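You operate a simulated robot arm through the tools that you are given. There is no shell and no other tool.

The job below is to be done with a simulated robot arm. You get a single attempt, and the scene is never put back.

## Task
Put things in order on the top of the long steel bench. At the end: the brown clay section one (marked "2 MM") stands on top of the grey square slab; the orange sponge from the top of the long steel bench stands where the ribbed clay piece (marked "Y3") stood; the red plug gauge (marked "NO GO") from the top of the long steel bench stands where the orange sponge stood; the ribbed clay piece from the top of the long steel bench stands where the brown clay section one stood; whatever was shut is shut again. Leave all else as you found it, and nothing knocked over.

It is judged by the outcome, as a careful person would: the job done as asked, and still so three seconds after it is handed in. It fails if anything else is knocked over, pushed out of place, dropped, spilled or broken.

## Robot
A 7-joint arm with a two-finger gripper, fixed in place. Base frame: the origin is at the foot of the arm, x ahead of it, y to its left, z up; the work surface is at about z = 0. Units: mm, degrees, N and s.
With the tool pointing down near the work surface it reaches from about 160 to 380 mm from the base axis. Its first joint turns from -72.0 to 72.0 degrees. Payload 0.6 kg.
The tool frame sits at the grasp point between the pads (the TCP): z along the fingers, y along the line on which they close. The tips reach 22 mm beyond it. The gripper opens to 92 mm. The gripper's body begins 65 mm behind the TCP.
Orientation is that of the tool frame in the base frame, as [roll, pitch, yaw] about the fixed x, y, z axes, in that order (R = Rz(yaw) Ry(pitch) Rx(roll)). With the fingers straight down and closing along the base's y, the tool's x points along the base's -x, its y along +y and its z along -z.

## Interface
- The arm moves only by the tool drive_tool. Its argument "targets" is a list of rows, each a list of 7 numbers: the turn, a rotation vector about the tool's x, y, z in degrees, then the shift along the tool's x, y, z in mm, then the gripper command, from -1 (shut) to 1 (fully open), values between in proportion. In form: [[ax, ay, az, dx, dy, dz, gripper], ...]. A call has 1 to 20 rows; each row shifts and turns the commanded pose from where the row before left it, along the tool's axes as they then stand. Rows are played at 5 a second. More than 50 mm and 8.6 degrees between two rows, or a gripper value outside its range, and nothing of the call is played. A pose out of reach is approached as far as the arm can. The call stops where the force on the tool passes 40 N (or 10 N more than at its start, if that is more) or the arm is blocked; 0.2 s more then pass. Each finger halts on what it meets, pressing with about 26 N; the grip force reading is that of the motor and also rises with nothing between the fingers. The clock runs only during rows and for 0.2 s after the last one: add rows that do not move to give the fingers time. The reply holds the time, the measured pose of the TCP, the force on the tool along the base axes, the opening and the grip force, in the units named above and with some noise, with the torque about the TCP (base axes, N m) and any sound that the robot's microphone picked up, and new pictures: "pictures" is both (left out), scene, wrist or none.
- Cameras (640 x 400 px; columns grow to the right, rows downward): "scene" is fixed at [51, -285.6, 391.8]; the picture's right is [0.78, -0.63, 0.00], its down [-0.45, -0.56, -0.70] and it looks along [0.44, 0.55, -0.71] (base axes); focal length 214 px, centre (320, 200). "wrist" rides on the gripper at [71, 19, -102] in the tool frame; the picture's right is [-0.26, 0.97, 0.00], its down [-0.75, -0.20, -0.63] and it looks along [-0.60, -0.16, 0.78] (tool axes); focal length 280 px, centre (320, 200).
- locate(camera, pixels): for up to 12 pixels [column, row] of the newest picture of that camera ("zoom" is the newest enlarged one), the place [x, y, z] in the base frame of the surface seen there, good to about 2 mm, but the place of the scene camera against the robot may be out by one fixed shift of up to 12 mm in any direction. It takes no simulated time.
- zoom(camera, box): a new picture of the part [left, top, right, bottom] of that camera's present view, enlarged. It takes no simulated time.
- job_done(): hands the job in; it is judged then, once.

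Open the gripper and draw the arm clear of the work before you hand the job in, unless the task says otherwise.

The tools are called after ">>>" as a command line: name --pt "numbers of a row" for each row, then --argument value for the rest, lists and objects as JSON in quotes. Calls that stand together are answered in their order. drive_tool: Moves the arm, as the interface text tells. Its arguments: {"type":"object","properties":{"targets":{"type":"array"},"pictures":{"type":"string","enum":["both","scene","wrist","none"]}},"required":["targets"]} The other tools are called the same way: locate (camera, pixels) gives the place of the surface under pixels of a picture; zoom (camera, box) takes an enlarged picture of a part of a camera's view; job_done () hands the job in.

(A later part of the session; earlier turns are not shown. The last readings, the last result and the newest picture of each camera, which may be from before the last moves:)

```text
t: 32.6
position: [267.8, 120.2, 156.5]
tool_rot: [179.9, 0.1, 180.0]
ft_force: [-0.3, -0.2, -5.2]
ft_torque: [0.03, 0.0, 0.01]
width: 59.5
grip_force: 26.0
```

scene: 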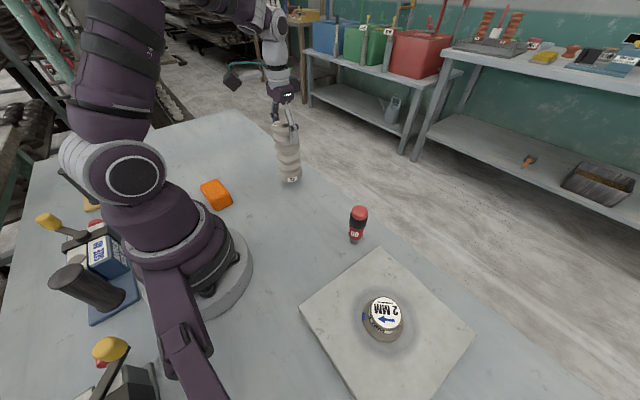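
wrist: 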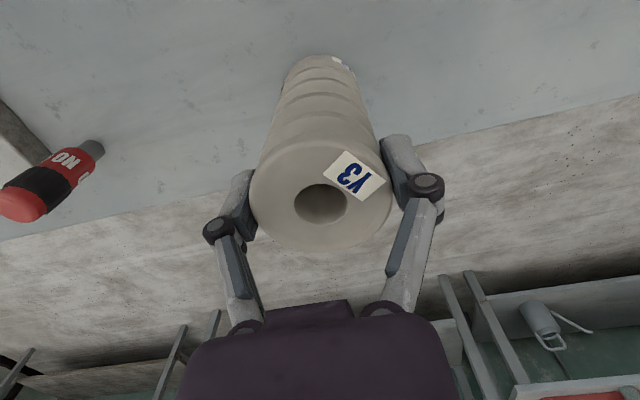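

It hangs straight, about 5 N. I carry it at bottom clearance ~29 mm to brown's old spot (208.5,263), in gentle steps.

>>> drive_tool --pt "0 0 0 3 7 0 -1" --pt "0 0 0 5.9 14.2 0 -1" --pt "0 0 0 5.9 14.2 0 -1" --pt "0 0 0 5.9 14.2 0 -1" --pt "0 0 0 5.9 14.2 0 -1" --pt "0 0 0 5.9 14.2 0 -1" --pt "0 0 0 5.9 14.2 0 -1" --pt "0 0 0 5.9 14.2 0 -1" --pt "0 0 0 5.9 14.2 0 -1" --pt "0 0 0 5.9 14.2 0 -1" --pt "0 0 0 3.2 8 0 -1" --pt "0 0 0 0 0 0 -1" --pt "0 0 0 0 0 0 -1"

```text
t: 35.4
position: [209.4, 262.1, 156.3]
tool_rot: [179.8, 0.0, -180.0]
ft_force: [-0.7, -0.1, -5.9]
ft_torque: [0.01, 0.03, -0.01]
width: 59.6
grip_force: 26.1
```

scene: 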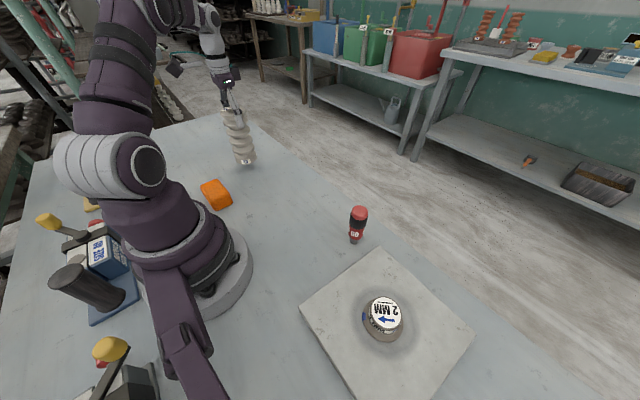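
wrist: 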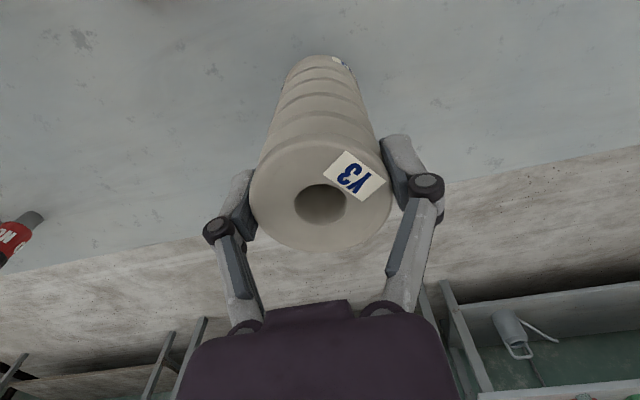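

Over the target spot. I lower to about 2–3 mm above the bench (TCP z≈130).

>>> drive_tool --pt "0 0 0 0.7 0.8 8 -1" --pt "0 0 0 0 0 8 -1" --pt "0 0 0 0 0 6 -1" --pt "0 0 0 0 0 4 -1" --pt "0 0 0 0 0 0 -1" --pt "0 0 0 0 0 0 -1" --pictures "none"

>>> drive_tool --pt "0 0 0 0 0 1 -1" --pt "0 0 0 0 0 1 -1" --pt "0 0 0 0 0 0 -1" --pictures "none"

```text
t: 36.8
position: [209.0, 262.4, 129.1]
tool_rot: [179.9, -0.1, -180.0]
ft_force: [0.0, -0.5, -5.4]
ft_torque: [0.0, 0.01, 0.0]
width: 59.3
grip_force: 26.0
```

```text
t: 37.6
position: [209.0, 262.1, 128.3]
tool_rot: [179.8, -0.1, -180.0]
ft_force: [0.4, 0.1, -4.9]
ft_torque: [0.01, 0.0, -0.02]
width: 59.6
grip_force: 25.8
```

Still hanging freely at z=128.3 (-4.9 N). I continue in small steps.

>>> drive_tool --pt "0 0 0 0 0 1 -1" --pt "0 0 0 0 0 0 -1" --pictures "none"

>>> drive_tool --pt "0 0 0 0 0 0.6 -1" --pt "0 0 0 0 0 0 -1" --pictures "both"

```text
t: 38.2
position: [209.5, 262.7, 128.0]
tool_rot: [180.0, -0.2, 180.0]
ft_force: [-0.4, -0.5, -5.5]
ft_torque: [-0.03, 0.01, 0.01]
width: 59.3
grip_force: 26.3
```

```text
t: 38.8
position: [208.4, 263.4, 126.9]
tool_rot: [179.9, -0.1, 179.9]
ft_force: [-0.7, -0.6, -0.3]
ft_torque: [-0.19, 0.04, -0.05]
width: 59.4
grip_force: 26.1
```

scene: 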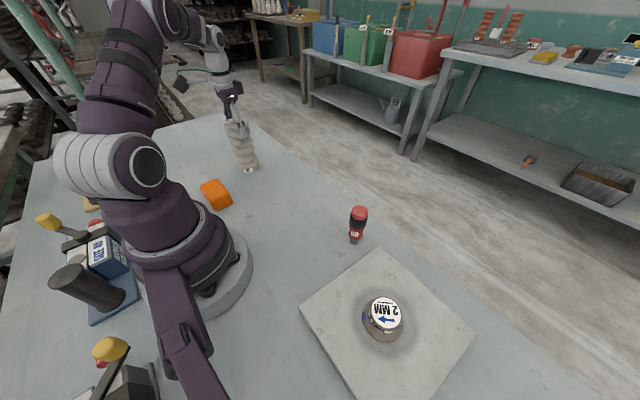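
wrist: 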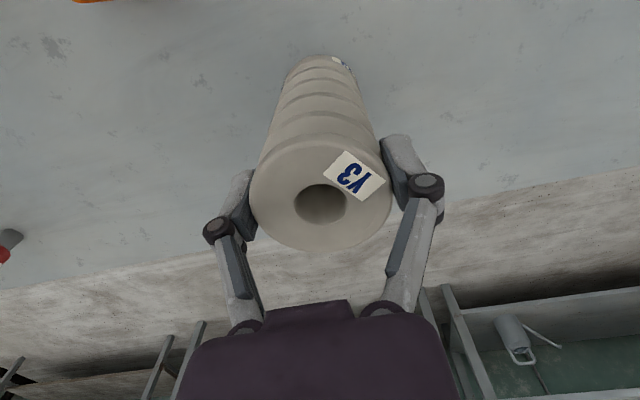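

The load dropped from -5.4 to -0.3 N: the piece has touched. I press 0.5 mm more to seat it flat.

>>> drive_tool --pt "0 0 0 0 0 0.5 -1" --pt "0 0 0 0 0 0 -1" --pictures "none"

```text
t: 39.4
position: [208.4, 262.6, 126.1]
tool_rot: [180.0, 0.0, 180.0]
ft_force: [-3.7, -4.2, 17.6]
ft_torque: [-0.15, 0.07, -0.06]
width: 59.5
grip_force: 25.8
```

Seated with 17.6 N. I open gradually to release it.

>>> drive_tool --pt "0 0 0 0 0 -0.3 0.33" --pt "0 0 0 0 0 0 0.4" --pt "0 0 0 0 0 0 0.6" --pt "0 0 0 0 0 0 1" --pt "0 0 0 0 0 0 1" --pt "0 0 0 0 0 0 1"

```text
t: 40.8
position: [209.4, 263.2, 126.2]
tool_rot: [179.9, -0.1, -179.9]
ft_force: [0.3, -0.3, -0.1]
ft_torque: [0.0, 0.0, 0.02]
width: 91.9
grip_force: 0.1
```

scene: 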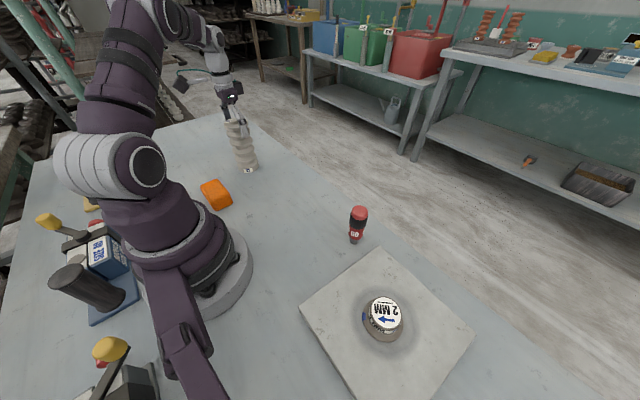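
wrist: 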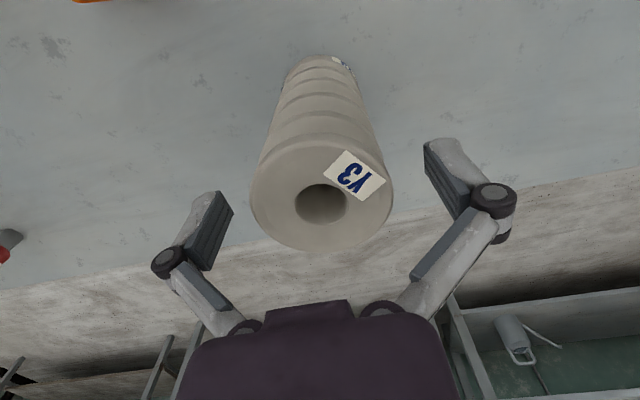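

The ribbed piece stands upright on its own. I rise straight up 95 mm, clear of it.

>>> drive_tool --pt "0 0 0 0 0 -10 1" --pt "0 0 0 0 0 -20 1" --pt "0 0 0 0 0 -22 1" --pt "0 0 0 0 0 -22 1" --pt "0 0 0 0 0 -21 1" --pt "0 0 0 0 0 0 1"

```text
t: 42.2
position: [208.0, 260.9, 222.2]
tool_rot: [179.9, 0.0, 180.0]
ft_force: [0.6, -0.1, 0.1]
ft_torque: [0.01, -0.01, 0.02]
width: 92.1
grip_force: 0.0
```

scene: 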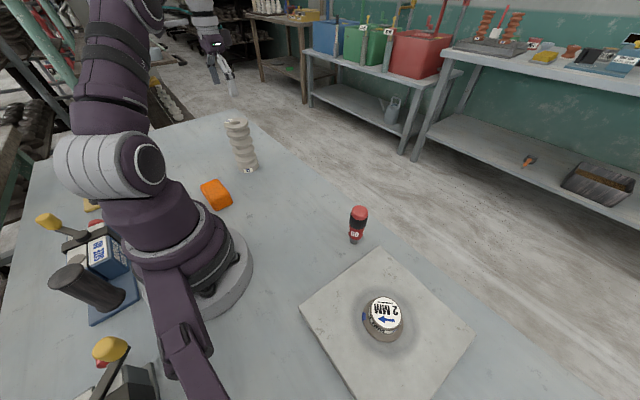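
wrist: 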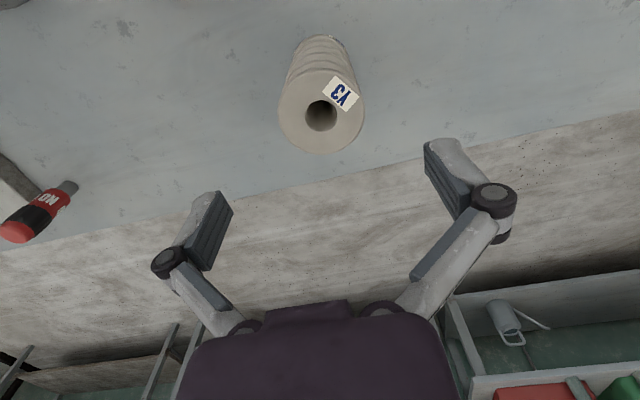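

The ribbed piece stands at brown's old spot. Next I move to view the sponge: to about (110,180,205), above everything on the way.

>>> drive_tool --pt "0 0 0 19.6 -16.2 0 1" --pt "0 0 0 19.6 -16.2 0 1" --pt "0 0 0 19.6 -16.2 3 1" --pt "0 0 0 19.6 -16.2 6 1" --pt "0 0 0 19.6 -16.2 8 1" --pt "0 0 0 0 0 0 1"

```text
t: 43.6
position: [110.3, 181.9, 203.5]
tool_rot: [179.9, -0.1, -179.9]
ft_force: [0.3, -0.4, 0.2]
ft_torque: [-0.02, -0.04, 0.0]
width: 92.1
grip_force: 0.1
```

scene: 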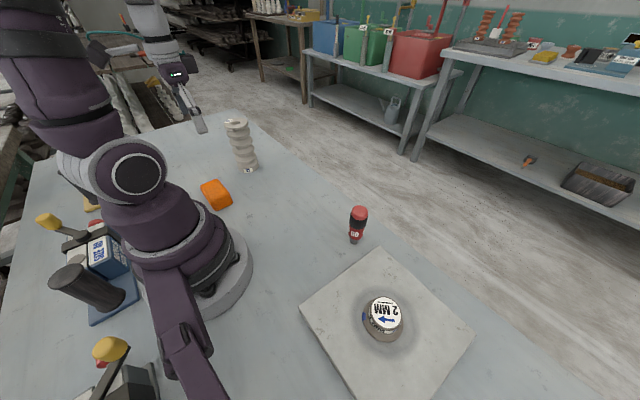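
wrist: 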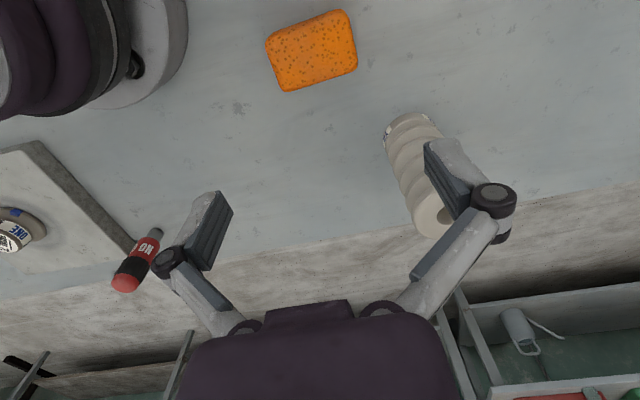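

The sponge is fully visible now around (312,50). I zoom in and locate its corners.

>>> zoom --camera "wrist" --box '[252, 0, 372, 100]'

>>> locate --camera "wrist" --pixels '[[312, 48], [270, 42], [346, 14], [356, 60], [288, 88], [266, 48], [306, 24], [351, 35], [322, 76], [277, 68], [357, 68], [285, 91]]'

>>> locate --camera "wrist" --pixels '[[388, 135], [405, 115], [432, 128], [410, 180], [262, 44], [342, 8], [360, 62], [320, 85], [430, 228], [415, 222], [428, 205], [440, 235]]'

```text
4.00 times, centred on (312, 50) of wrist
```

zoom: 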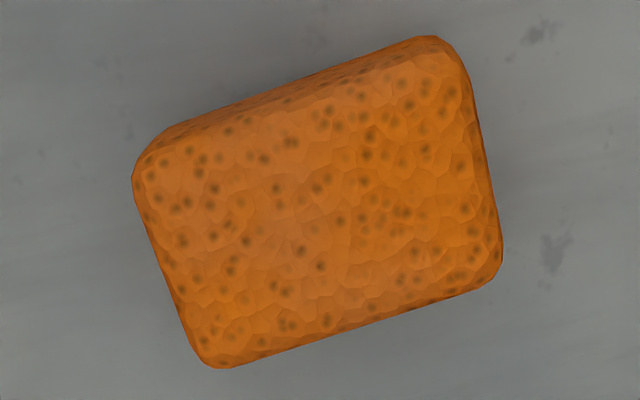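

```text
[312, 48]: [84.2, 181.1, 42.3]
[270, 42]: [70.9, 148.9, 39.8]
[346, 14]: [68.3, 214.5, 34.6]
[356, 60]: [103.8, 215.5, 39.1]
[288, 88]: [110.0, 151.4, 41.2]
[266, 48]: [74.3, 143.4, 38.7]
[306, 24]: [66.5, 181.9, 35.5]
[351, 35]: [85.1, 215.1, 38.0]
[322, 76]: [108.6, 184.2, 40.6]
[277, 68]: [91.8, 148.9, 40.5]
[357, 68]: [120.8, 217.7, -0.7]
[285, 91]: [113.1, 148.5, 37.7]
```

```text
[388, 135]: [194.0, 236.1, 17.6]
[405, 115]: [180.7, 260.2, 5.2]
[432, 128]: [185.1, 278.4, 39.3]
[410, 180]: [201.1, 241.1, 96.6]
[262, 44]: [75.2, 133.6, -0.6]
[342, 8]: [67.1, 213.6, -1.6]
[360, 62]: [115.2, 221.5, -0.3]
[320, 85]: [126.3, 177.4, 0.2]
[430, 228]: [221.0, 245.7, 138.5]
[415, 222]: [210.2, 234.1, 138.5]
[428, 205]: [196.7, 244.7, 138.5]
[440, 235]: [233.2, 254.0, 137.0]
```

The sponge is about 50 (x) × 71 (y) × 42 mm, roughly square to the base axes, centred near (89,181). I move above it and lower to z≈110 for a closer look.

>>> drive_tool --pt "0 0 0 4.2 -0.2 18.6 1" --pt "0 0 0 4.2 -0.2 18.6 1" --pt "0 0 0 4.2 -0.2 18.6 1" --pt "0 0 0 4.2 -0.2 18.6 1" --pt "0 0 0 4.2 -0.2 18.6 1" --pt "0 0 0 0 0 0 1"

```text
t: 45.0
position: [88.5, 179.8, 110.7]
tool_rot: [179.9, 0.0, -179.9]
ft_force: [0.3, 0.1, -0.4]
ft_torque: [0.01, 0.03, -0.02]
width: 92.2
grip_force: 0.2
```

scene: 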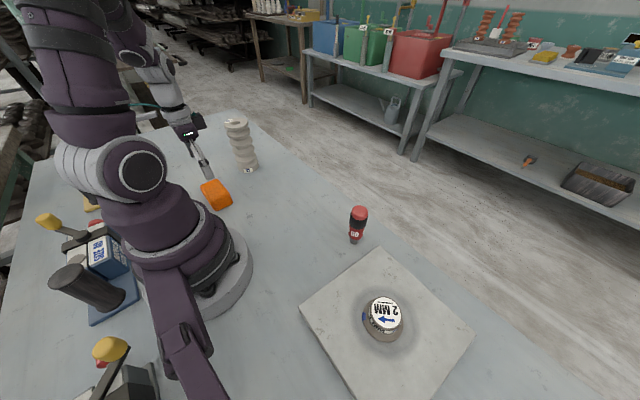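
wrist: 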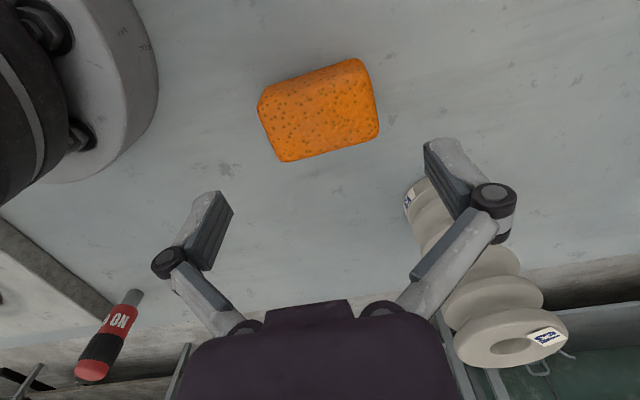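

The sponge is at (320,110) in the wrist picture. I zoom and locate its top edges again at closer range.

>>> zoom --camera "wrist" --box '[240, 40, 400, 170]'

>>> locate --camera "wrist" --pixels '[[320, 115], [262, 105], [268, 125], [276, 150], [370, 85], [374, 105], [377, 128], [300, 157], [330, 151], [360, 141], [290, 92], [345, 75]]'

>>> locate --camera "wrist" --pixels '[[256, 110], [263, 135], [272, 155], [372, 75], [380, 105], [382, 130], [283, 165], [330, 157], [370, 143], [290, 76], [310, 72], [335, 62]]'

```text
3.08 times, centred on (320, 105) of wrist
```

zoom: 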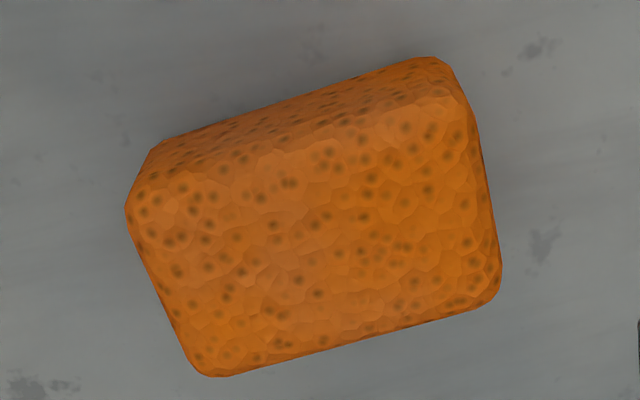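

```text
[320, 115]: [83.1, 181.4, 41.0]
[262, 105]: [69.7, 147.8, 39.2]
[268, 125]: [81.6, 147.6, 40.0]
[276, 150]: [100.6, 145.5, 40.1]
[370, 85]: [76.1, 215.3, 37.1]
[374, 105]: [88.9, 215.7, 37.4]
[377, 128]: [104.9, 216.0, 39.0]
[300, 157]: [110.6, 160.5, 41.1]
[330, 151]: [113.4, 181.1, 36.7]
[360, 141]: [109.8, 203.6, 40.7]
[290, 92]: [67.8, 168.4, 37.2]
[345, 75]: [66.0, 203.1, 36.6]
```

```text
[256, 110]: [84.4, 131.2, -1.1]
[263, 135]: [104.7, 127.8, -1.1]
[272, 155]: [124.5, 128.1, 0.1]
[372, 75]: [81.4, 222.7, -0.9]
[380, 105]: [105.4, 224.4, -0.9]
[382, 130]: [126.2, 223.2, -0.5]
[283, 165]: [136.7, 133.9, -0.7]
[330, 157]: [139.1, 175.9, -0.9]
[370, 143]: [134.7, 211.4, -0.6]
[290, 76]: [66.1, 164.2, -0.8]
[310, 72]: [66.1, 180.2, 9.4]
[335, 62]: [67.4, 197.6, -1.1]
```

Sponge faces: y from 145.5 to 217, x from 65 to 113, so centre (89,181). I check where the robot's base ring ends before descending.

>>> locate --camera "wrist" --pixels '[[155, 85], [140, 140], [100, 175], [135, 10], [175, 85], [150, 160]]'

```text
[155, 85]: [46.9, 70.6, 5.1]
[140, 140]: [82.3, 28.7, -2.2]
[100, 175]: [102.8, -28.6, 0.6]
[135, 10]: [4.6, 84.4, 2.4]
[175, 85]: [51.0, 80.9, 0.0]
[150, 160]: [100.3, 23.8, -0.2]
```

The base ring ends at radius ~85 mm, well away from the fingers. I centre over the sponge and descend to z≈75 first (tips still above its top).

>>> drive_tool --pt "0 0 0 -0.5 1.4 0 1" --pt "0 0 0 0 0 12 1" --pt "0 0 0 0 0 12 1" --pt "0 0 0 0 0 11 1" --pt "0 0 0 0 0 0 1"

```text
t: 46.2
position: [90.0, 182.0, 76.6]
tool_rot: [180.0, -0.1, 180.0]
ft_force: [-0.6, -0.9, -0.5]
ft_torque: [0.01, 0.01, -0.02]
width: 92.0
grip_force: 0.1
```

scene: 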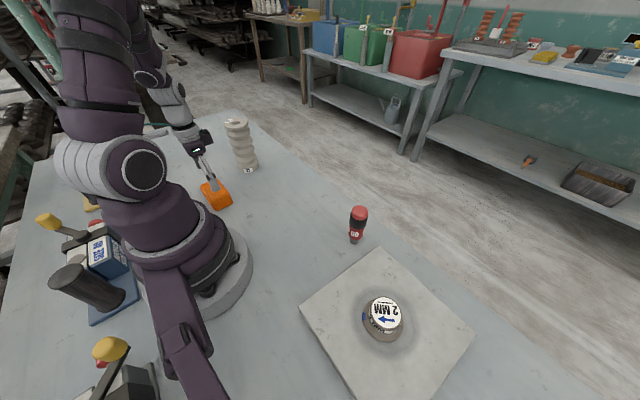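
wrist: 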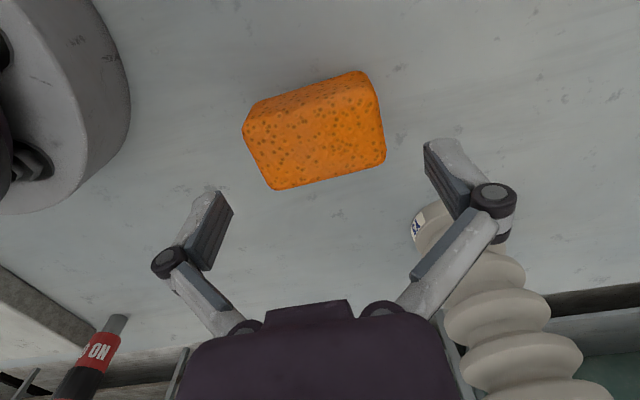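

Sponge is centred between the tips. I descend to z≈32, with the fingers alongside its ends.

>>> drive_tool --pt "0 0 0 0.5 -0.4 12 1" --pt "0 0 0 0 0 12 1" --pt "0 0 0 0 0 12 1" --pt "0 0 0 0 0 8 1" --pt "0 0 0 0 0 0 1"

```text
t: 47.4
position: [89.6, 181.3, 32.6]
tool_rot: [180.0, 0.0, 180.0]
ft_force: [0.0, 0.6, 0.5]
ft_torque: [0.0, -0.02, 0.02]
width: 91.8
grip_force: 0.1
```

scene: 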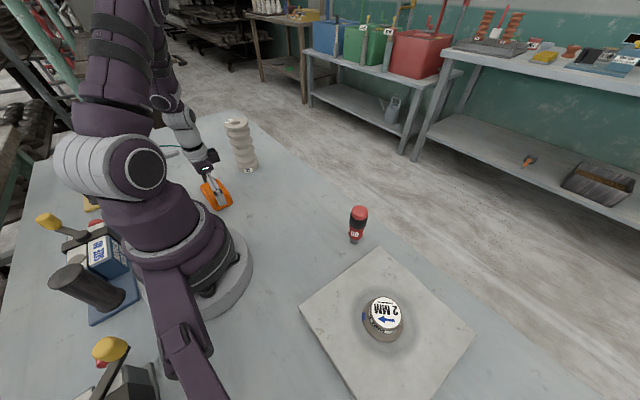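
wrist: 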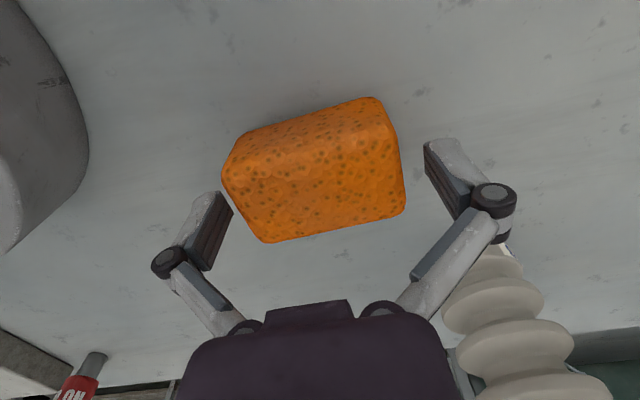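

The fingers straddle the sponge with room on both sides. I close the gripper.

>>> drive_tool --pt "0 0 0 0 0 0 -1" --pt "0 0 0 0 0 0 -1" --pt "0 0 0 0 0 0 -1" --pt "0 0 0 0 0 0 -1"

```text
t: 48.4
position: [89.3, 182.8, 32.2]
tool_rot: [180.0, 0.0, 180.0]
ft_force: [-0.2, -2.0, 17.8]
ft_torque: [-0.12, 0.01, 0.08]
width: 74.4
grip_force: 26.2
```

scene: 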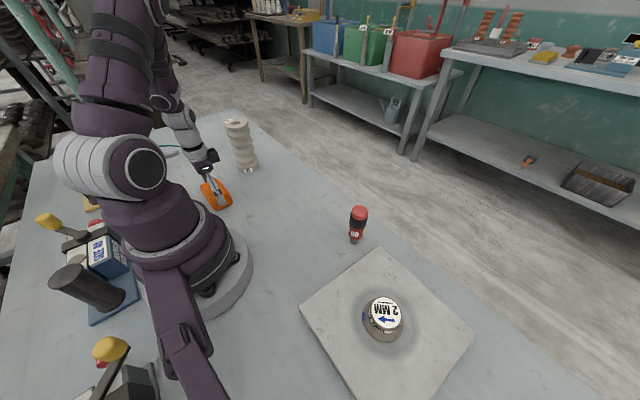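
wrist: 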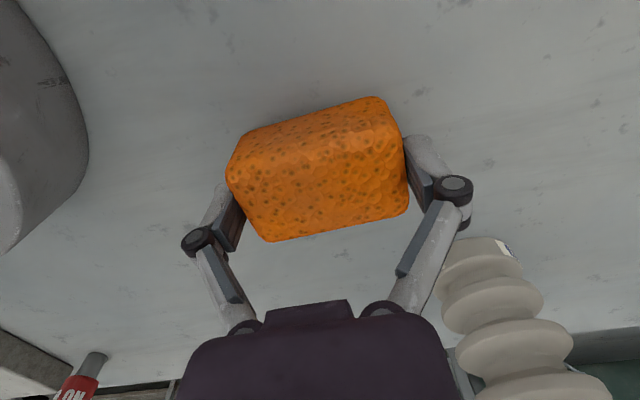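

Gripped at 74.4 mm. I lift slowly and check the hold.

>>> drive_tool --pt "0 0 0 0 0 -3 -1" --pt "0 0 0 0 0 -5 -1" --pt "0 0 0 0 0 -10 -1" --pt "0 0 0 0 0 0 -1"

```text
t: 49.4
position: [90.2, 182.4, 50.8]
tool_rot: [-180.0, -0.1, -179.9]
ft_force: [0.2, 0.5, -0.7]
ft_torque: [0.02, -0.02, -0.03]
width: 74.1
grip_force: 26.0
```

scene: 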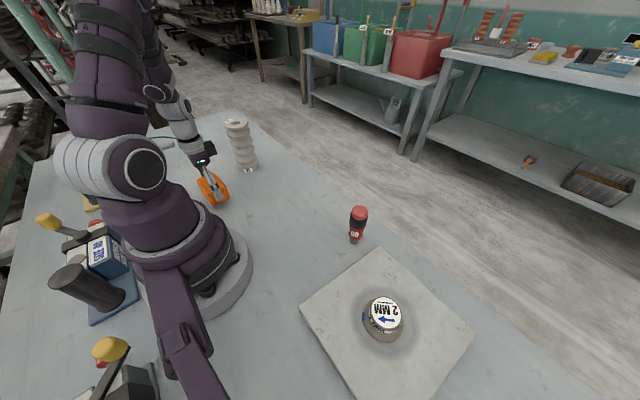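
wrist: 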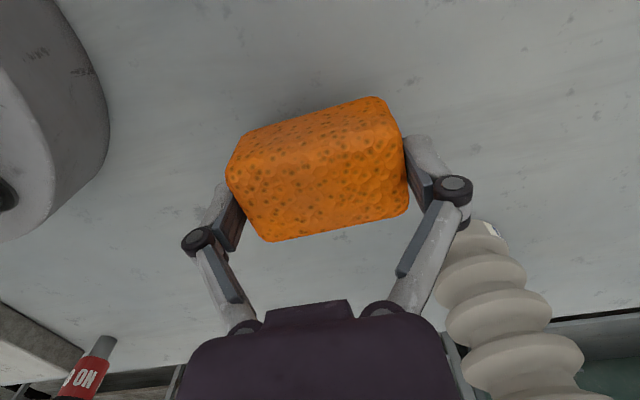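

The sponge lifts cleanly (under 1 N). I raise it and carry it inward around the ribbed piece, toward (268,120).

>>> drive_tool --pt "0 0 0 0 0 -17 -1" --pt "0 0 0 0 0 -17 -1" --pt "0 0 0 0 0 -17 -1" --pt "0 0 0 -13.3 -14 0 -1" --pt "0 0 0 -13.3 -14 0 -1" --pt "0 0 0 -13.3 -14 0 -1" --pt "0 0 0 -23 -3.3 0 -1" --pt "0 0 0 -23 -3.3 0 -1" --pt "0 0 0 -23 -3.3 0 -1" --pt "0 0 0 -23 -3.3 0 -1" --pt "0 0 0 -23 -3.3 0 -1" --pt "0 0 0 -23 -3.3 0 -1" --pt "0 0 0 0 0 0 -1"

```text
t: 52.2
position: [266.6, 119.6, 101.3]
tool_rot: [180.0, -0.1, -179.9]
ft_force: [0.1, 0.3, -0.7]
ft_torque: [0.0, 0.0, 0.0]
width: 73.9
grip_force: 26.4
```

scene: 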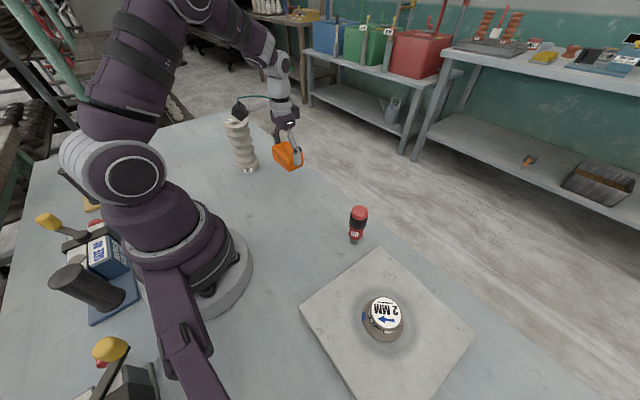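
wrist: 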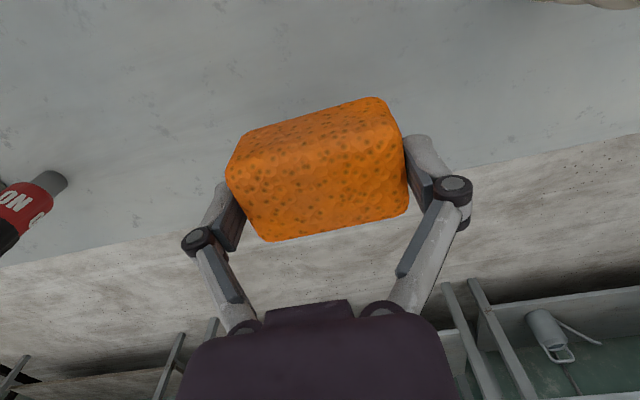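

Over the ribbed piece's old spot; path was clear. I fine-align to (269,120.3) and lower to about z=36.

>>> drive_tool --pt "0 0 0 -2.2 0.5 14 -1" --pt "0 0 0 0 0 15 -1" --pt "0 0 0 0 0 15 -1" --pt "0 0 0 0 0 13 -1" --pt "0 0 0 0 0 8 -1" --pt "0 0 0 0 0 0 -1"

```text
t: 53.6
position: [269.4, 120.9, 35.4]
tool_rot: [179.9, 0.0, 179.9]
ft_force: [0.0, -0.8, -0.6]
ft_torque: [-0.02, 0.0, 0.02]
width: 74.1
grip_force: 26.4
```

scene: 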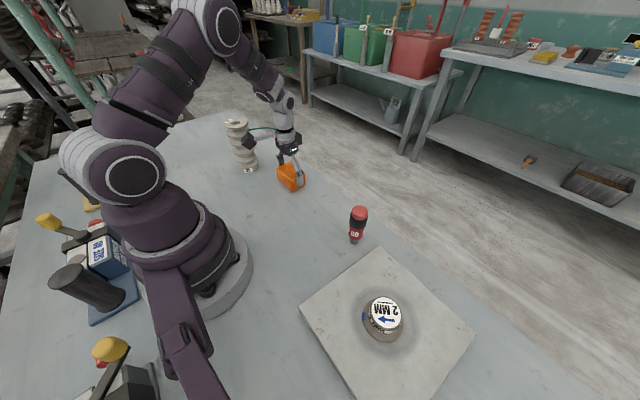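
wrist: 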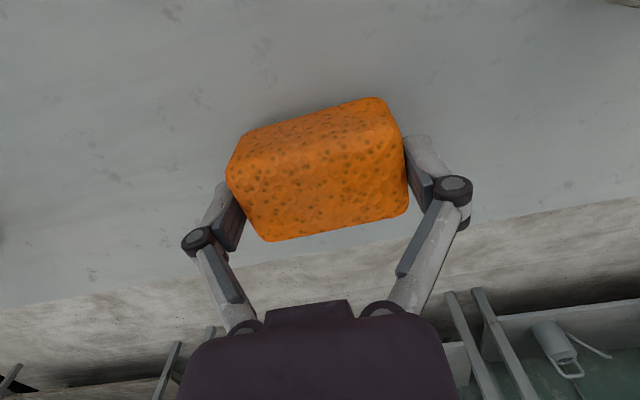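

About 3 mm above contact. I lower in small steps and read the force.

>>> drive_tool --pt "0 0 0 0 0 1 -1" --pt "0 0 0 0 0 1 -1" --pt "0 0 0 0 0 0 -1" --pictures "none"

>>> drive_tool --pt "0 0 0 0 0 0.8 -1" --pt "0 0 0 0 0 0 -1" --pictures "none"

```text
t: 54.4
position: [269.8, 120.1, 33.7]
tool_rot: [179.9, -0.1, -179.9]
ft_force: [-0.1, -0.8, -0.5]
ft_torque: [-0.02, 0.0, -0.01]
width: 74.3
grip_force: 26.2
```

```text
t: 55.0
position: [269.1, 120.7, 33.4]
tool_rot: [180.0, -0.1, -180.0]
ft_force: [0.2, -0.2, -0.5]
ft_torque: [0.0, -0.01, 0.0]
width: 74.0
grip_force: 25.8
```

No contact yet at about z=33. I continue in 0.6 mm steps.

>>> drive_tool --pt "0 0 0 0 0 0.6 -1" --pt "0 0 0 0 0 0 -1" --pictures "none"

>>> drive_tool --pt "0 0 0 0 0 0.5 -1" --pt "0 0 0 0 0 0 -1" --pictures "none"

```text
t: 55.6
position: [269.9, 120.7, 34.0]
tool_rot: [179.8, -0.1, 179.9]
ft_force: [0.3, -0.5, -0.2]
ft_torque: [0.01, -0.01, -0.02]
width: 74.0
grip_force: 25.7
```

```text
t: 56.2
position: [269.1, 120.0, 33.6]
tool_rot: [179.9, -0.1, 180.0]
ft_force: [-3.3, -0.2, 9.9]
ft_torque: [-0.05, 0.07, 0.02]
width: 74.3
grip_force: 26.3
```

Contact at 9.9 N: the sponge is seated. I open gradually.

>>> drive_tool --pt "0 0 0 0 0 -0.2 0.64" --pt "0 0 0 0 0 0 0.75" --pt "0 0 0 0 0 0 1" --pt "0 0 0 0 0 0 1" --pt "0 0 0 0 0 0 1"

```text
t: 57.4
position: [269.0, 120.2, 33.5]
tool_rot: [179.9, -0.1, 180.0]
ft_force: [-0.3, -0.2, -0.5]
ft_torque: [0.0, -0.01, 0.0]
width: 92.1
grip_force: 0.1
```

scene: 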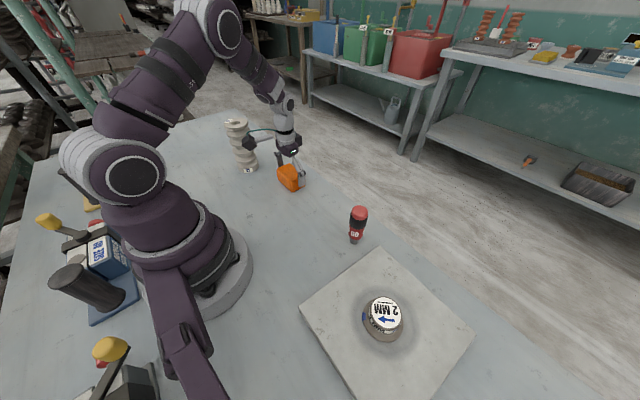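
wrist: 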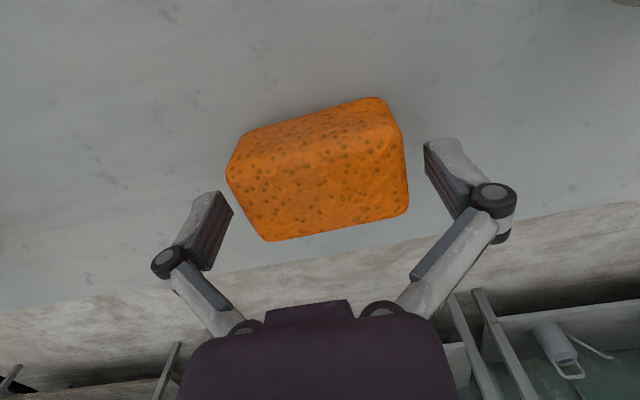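

The sponge is released and standing. I rise straight up and go to view the gauge.

>>> drive_tool --pt "0 0 0 0 0 -10 1" --pt "0 0 0 0 0 -20 1" --pt "0 0 0 0 0 -24 1" --pt "0 0 0 0 0 -24 1" --pt "0 0 0 0 0 -24 1" --pt "0 0 0 0 0 -24 1" --pt "0 0 0 0 0 -24 1" --pt "0 0 0 7 -23.5 -1.5 1" --pt "0 0 0 7 -23.5 -1.5 1" --pt "0 0 0 7 -23.5 -1.5 1" --pt "0 0 0 7 -23.5 -1.5 1" --pt "0 0 0 7 -23.5 -1.5 1" --pt "0 0 0 7 -23.5 -1.5 1" --pt "0 0 0 7 -23.5 -1.5 1" --pt "0 0 0 7 -23.5 -1.5 1" --pt "0 0 0 7 -23.5 -1.5 1" --pt "0 0 0 7 -23.5 -1.5 1" --pt "0 0 0 0 0 0 1"

```text
t: 61.2
position: [201.1, -115.1, 197.7]
tool_rot: [179.8, 0.0, 180.0]
ft_force: [-0.8, -0.4, 0.3]
ft_torque: [0.0, 0.02, -0.03]
width: 91.8
grip_force: 0.0
```

scene: 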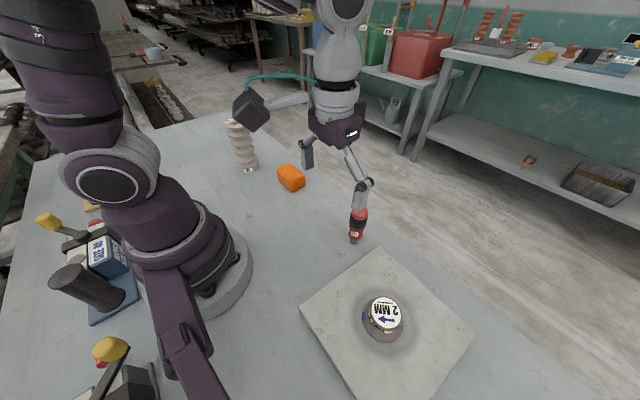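
wrist: 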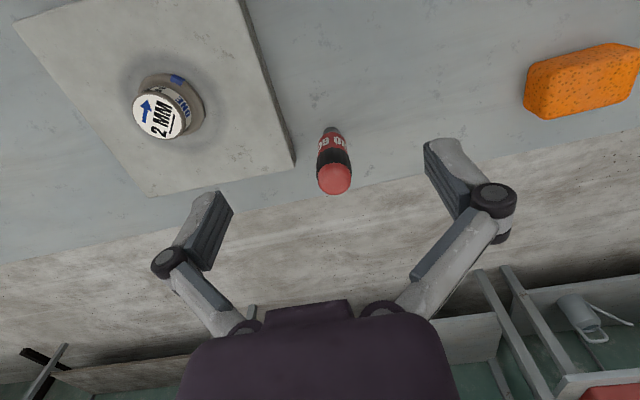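

The gauge is at (334,163) in the wrist picture. I zoom in and locate its top, collar and foot.

>>> zoom --camera "wrist" --box '[285, 110, 385, 210]'

>>> locate --camera "wrist" --pixels '[[334, 178], [319, 178], [350, 178], [334, 165], [334, 193], [318, 158], [348, 155], [322, 138], [342, 138], [331, 128], [325, 132], [338, 130]]'

>>> zoom --camera "scene" --box '[310, 180, 410, 260]'

```text
4.00 times, centred on (335, 160) of wrist
```

zoom: 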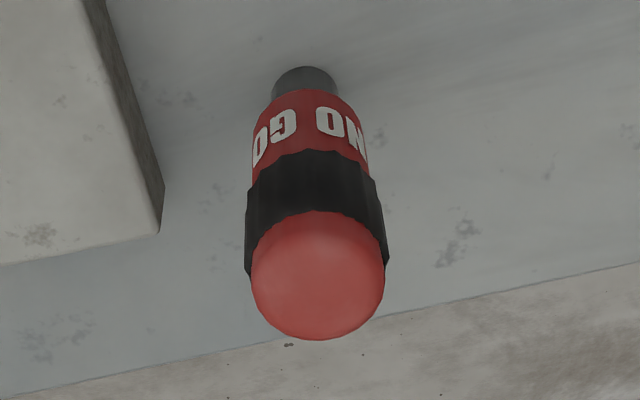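

```text
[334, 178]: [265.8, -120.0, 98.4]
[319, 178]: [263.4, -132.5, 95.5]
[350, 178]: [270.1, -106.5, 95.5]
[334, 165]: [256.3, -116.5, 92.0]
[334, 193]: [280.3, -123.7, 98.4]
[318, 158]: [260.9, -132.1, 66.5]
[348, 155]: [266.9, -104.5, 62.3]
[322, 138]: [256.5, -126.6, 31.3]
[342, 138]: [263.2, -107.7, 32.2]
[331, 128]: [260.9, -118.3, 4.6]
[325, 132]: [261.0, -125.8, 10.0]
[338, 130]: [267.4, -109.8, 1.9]
```

```text
5.00 times, centred on (360, 220) of scene
```

zoom: 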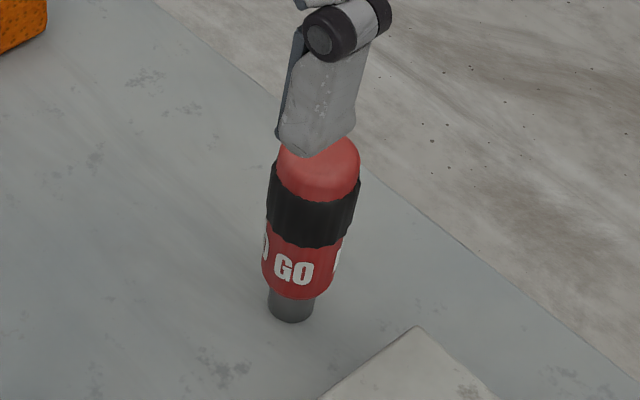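

The gauge stands at about (268,-119), 98 mm tall, with a ~30 mm knurled collar at z≈50–85 and a narrow foot. I move above it and re-check centring.

>>> drive_tool --pt "0 0 0 -22.3 -1.5 0 1" --pt "0 0 0 -22.3 -1.5 0 1" --pt "0 0 0 -22.3 -1.5 0 1" --pt "0 0 0 0 0 16 1" --pt "0 0 0 0 0 16 1" --pt "0 0 0 0 0 16 1" --pt "0 0 0 0 0 0 1"

```text
t: 62.8
position: [266.8, -119.0, 149.8]
tool_rot: [180.0, 0.1, -180.0]
ft_force: [0.0, 0.8, -0.2]
ft_torque: [0.02, -0.04, 0.0]
width: 92.1
grip_force: 0.0
```

scene: 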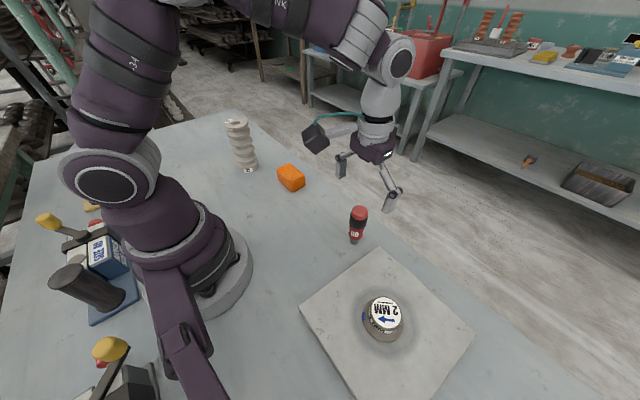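
wrist: 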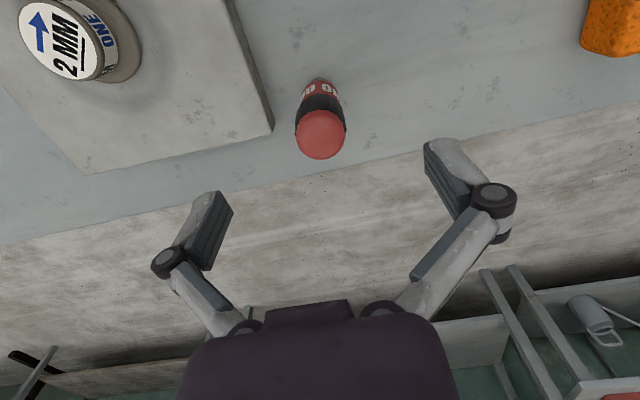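

The cap is at (320,134), centred. I locate its outline and the slab's near corner (272,130).

>>> locate --camera "wrist" --pixels '[[320, 135], [297, 133], [343, 133], [320, 112], [320, 157], [296, 115], [345, 112], [305, 88], [339, 86], [272, 130], [318, 80], [270, 120]]'

>>> zoom --camera "wrist" --box '[260, 60, 380, 170]'

```text
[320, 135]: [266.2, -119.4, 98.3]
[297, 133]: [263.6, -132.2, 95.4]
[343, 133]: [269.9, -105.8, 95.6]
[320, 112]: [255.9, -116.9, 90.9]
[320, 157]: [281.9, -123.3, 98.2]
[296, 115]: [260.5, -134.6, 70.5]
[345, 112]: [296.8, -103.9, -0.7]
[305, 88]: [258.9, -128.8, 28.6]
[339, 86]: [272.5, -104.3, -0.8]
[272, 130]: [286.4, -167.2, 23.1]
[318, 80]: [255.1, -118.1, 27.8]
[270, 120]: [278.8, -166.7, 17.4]
```

```text
3.64 times, centred on (320, 115) of wrist
```

zoom: 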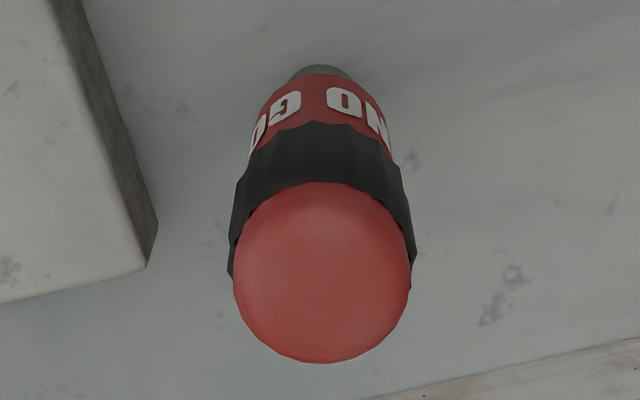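

Gauge axis refined to (268.3,-119.5). Tips at z≈44 will stay 17 mm above the slab corner, so I descend to TCP z≈66.

>>> drive_tool --pt "0 0 0 -1.5 -0.5 0 1" --pt "0 0 0 0 0 15 1" --pt "0 0 0 0 0 15 1" --pt "0 0 0 0 0 15 1" --pt "0 0 0 0 0 15 1" --pt "0 0 0 0 0 15 1" --pt "0 0 0 0 0 9 1" --pt "0 0 0 0 0 0 1"

```text
t: 64.6
position: [267.4, -119.9, 66.0]
tool_rot: [179.9, -0.2, -179.9]
ft_force: [-0.7, 0.1, -0.3]
ft_torque: [-0.02, 0.01, -0.02]
width: 92.1
grip_force: 0.0
```

scene: 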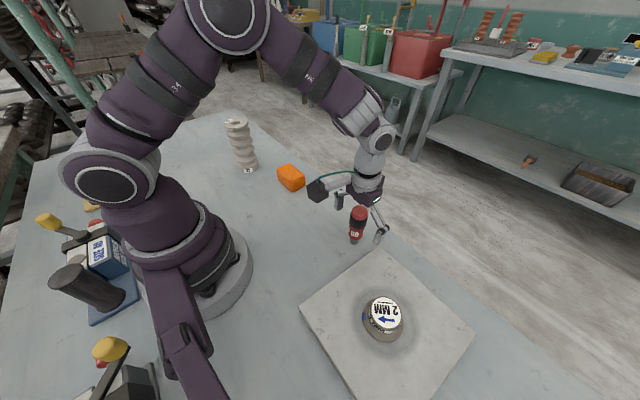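
wrist: 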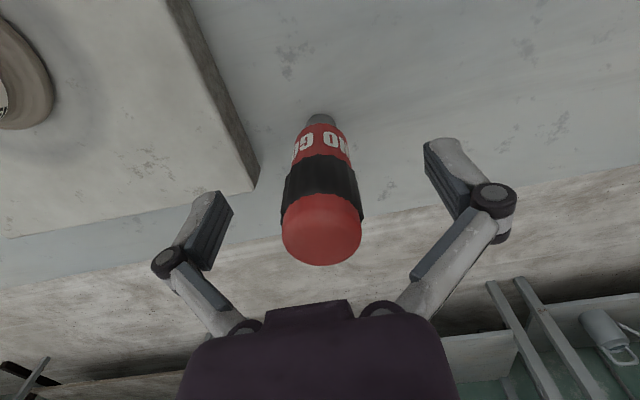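

The gauge is centred at columns 283–360. I close part-way to about 38 mm first to check that both fingers approach evenly.

>>> drive_tool --pt "0 0 0 -0.6 0 0 0.4" --pt "0 0 0 0 0 0 0" --pt "0 0 0 0 0 0 -0.17" --pt "0 0 0 0 0 0 -0.17" --pictures "wrist"

```text
t: 65.6
position: [268.8, -119.1, 65.0]
tool_rot: [179.9, -0.1, -179.9]
ft_force: [-0.3, 0.8, -0.4]
ft_torque: [0.0, 0.01, -0.02]
width: 38.1
grip_force: 0.0
```

wrist: 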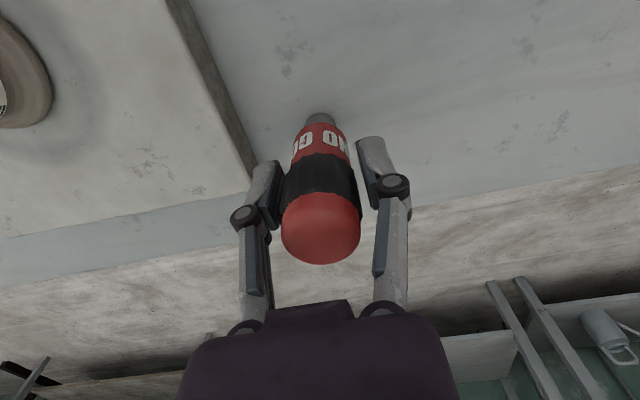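

Both fingers are near the collar. I zoom to compare the left and right gaps.

>>> zoom --camera "wrist" --box '[230, 110, 420, 270]'

```text
2.50 times, centred on (325, 190) of wrist
```

zoom: 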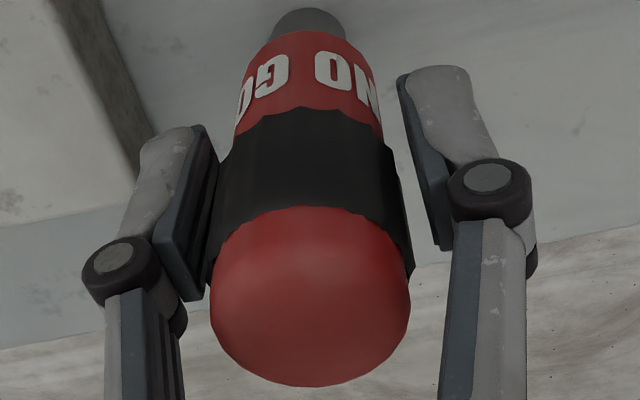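

The gap looks even enough (about 4 mm each side). I close fully.

>>> drive_tool --pt "0 0 0 0 0 0 -0.25" --pt "0 0 0 0 0 0 -0.33" --pt "0 0 0 0 0 0 -1" --pt "0 0 0 0 0 0 -1" --pt "0 0 0 0 0 0 -1"

```text
t: 66.8
position: [268.4, -120.3, 65.3]
tool_rot: [180.0, 0.0, 180.0]
ft_force: [0.1, -1.0, 2.0]
ft_torque: [0.02, 0.03, 0.05]
width: 28.8
grip_force: 25.9
```

scene: 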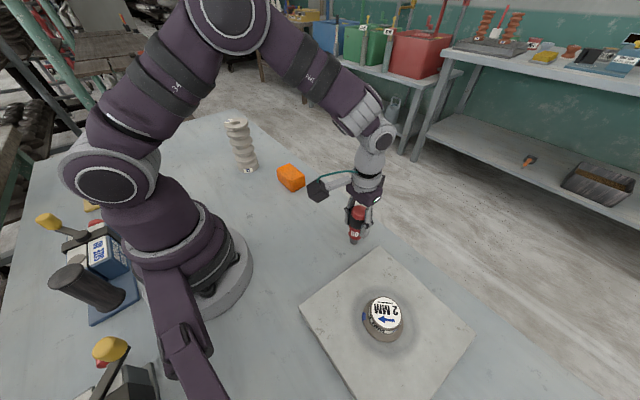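
wrist: 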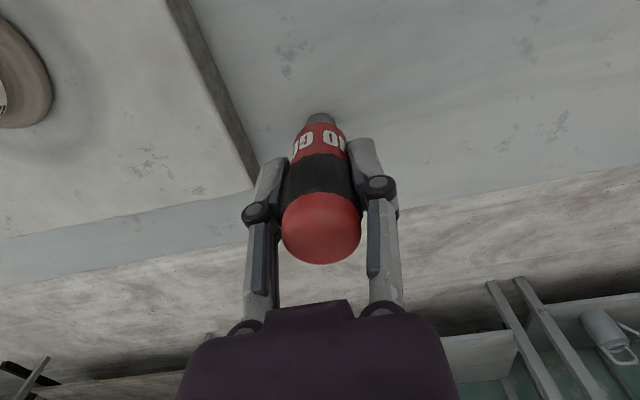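

Gripped at 28.8 mm on the collar. I lift slowly to test the hold and watch for tilting.

>>> drive_tool --pt "0 0 0 0 0 -2 -1" --pt "0 0 0 0 0 -4 -1" --pt "0 0 0 0 0 -8 -1" --pt "0 0 0 0 0 0 -1"

```text
t: 67.8
position: [268.6, -119.1, 79.8]
tool_rot: [179.9, -0.1, 179.9]
ft_force: [0.1, 0.6, -2.1]
ft_torque: [0.03, 0.0, 0.01]
width: 28.8
grip_force: 26.3
```

scene: 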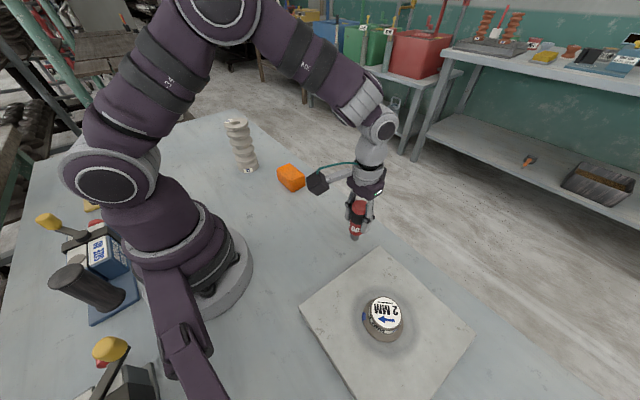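
wrist: 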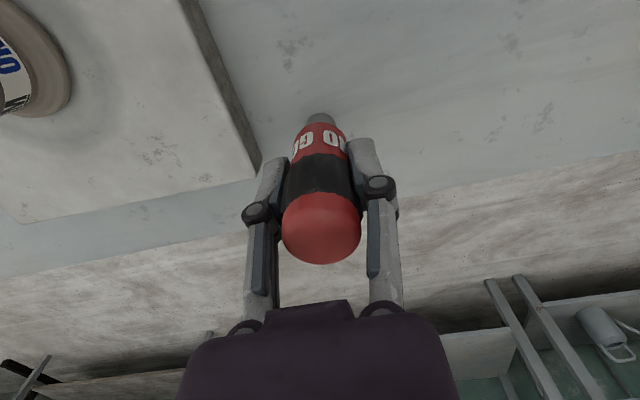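

The gauge hangs straight, about 2 N. I raise it to z≈155 and carry it along an inner arc toward the sponge's old spot.

>>> drive_tool --pt "0 0 0 0 0 -19 -1" --pt "0 0 0 0 0 -19 -1" --pt "0 0 0 0 0 -19 -1" --pt "0 0 0 0 0 -19 -1" --pt "0 0 0 8.6 24 0 -1" --pt "0 0 0 8.6 24 0 -1" --pt "0 0 0 8.6 24 0 -1" --pt "0 0 0 8.6 24 0 -1" --pt "0 0 0 8.6 24 0 -1" --pt "0 0 0 15 25 0 -1" --pt "0 0 0 15 25 0 -1" --pt "0 0 0 15 25 0 -1" --pt "0 0 0 15 25 0 -1" --pt "0 0 0 15 25 0 -1" --pt "0 0 0 0 0 0 -1"

```text
t: 71.0
position: [150.5, 125.9, 153.8]
tool_rot: [179.8, -0.1, -179.9]
ft_force: [0.0, 0.2, -1.1]
ft_torque: [-0.01, 0.0, 0.01]
width: 28.6
grip_force: 25.8
```

scene: 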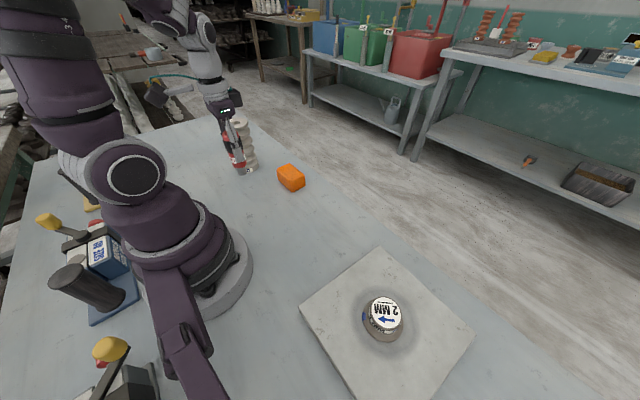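
wrist: 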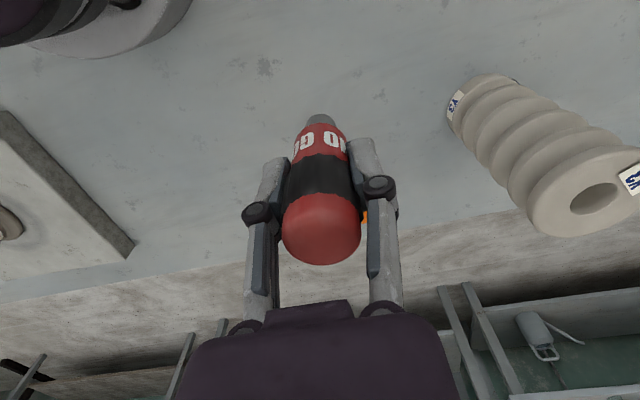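

All clear; the ribbed piece is off to the right. I move to (89,181) and descend to about z=72.

>>> drive_tool --pt "0 0 0 15.4 13.8 0 -1" --pt "0 0 0 15.4 13.8 0 -1" --pt "0 0 0 15.4 13.8 0 -1" --pt "0 0 0 15.4 13.8 0 -1" --pt "0 0 0 0 0 0 -1" --pt "0 0 0 0 0 18 -1" --pt "0 0 0 0 0 18 -1" --pt "0 0 0 0 0 18 -1" --pt "0 0 0 0 0 16 -1" --pt "0 0 0 0 0 12 -1" --pt "0 0 0 0 0 0 -1"

```text
t: 73.4
position: [89.2, 179.8, 73.8]
tool_rot: [180.0, -0.1, 180.0]
ft_force: [0.6, -0.4, -1.6]
ft_torque: [-0.01, 0.01, 0.02]
width: 28.9
grip_force: 25.8
```

scene: 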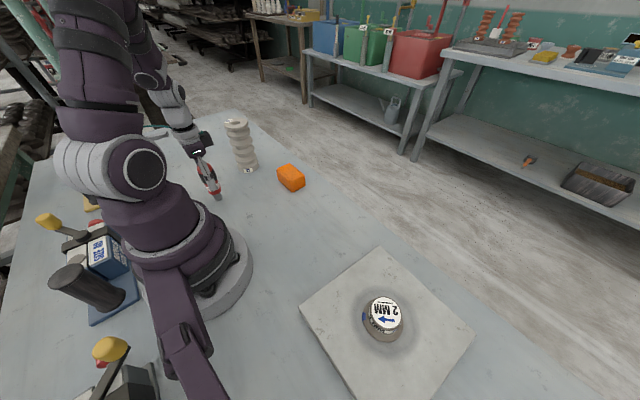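
wrist: 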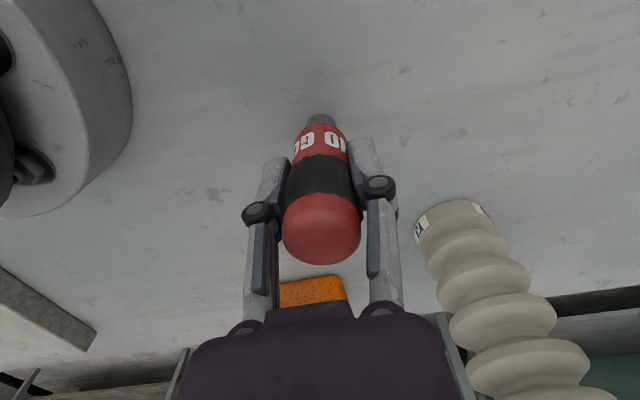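

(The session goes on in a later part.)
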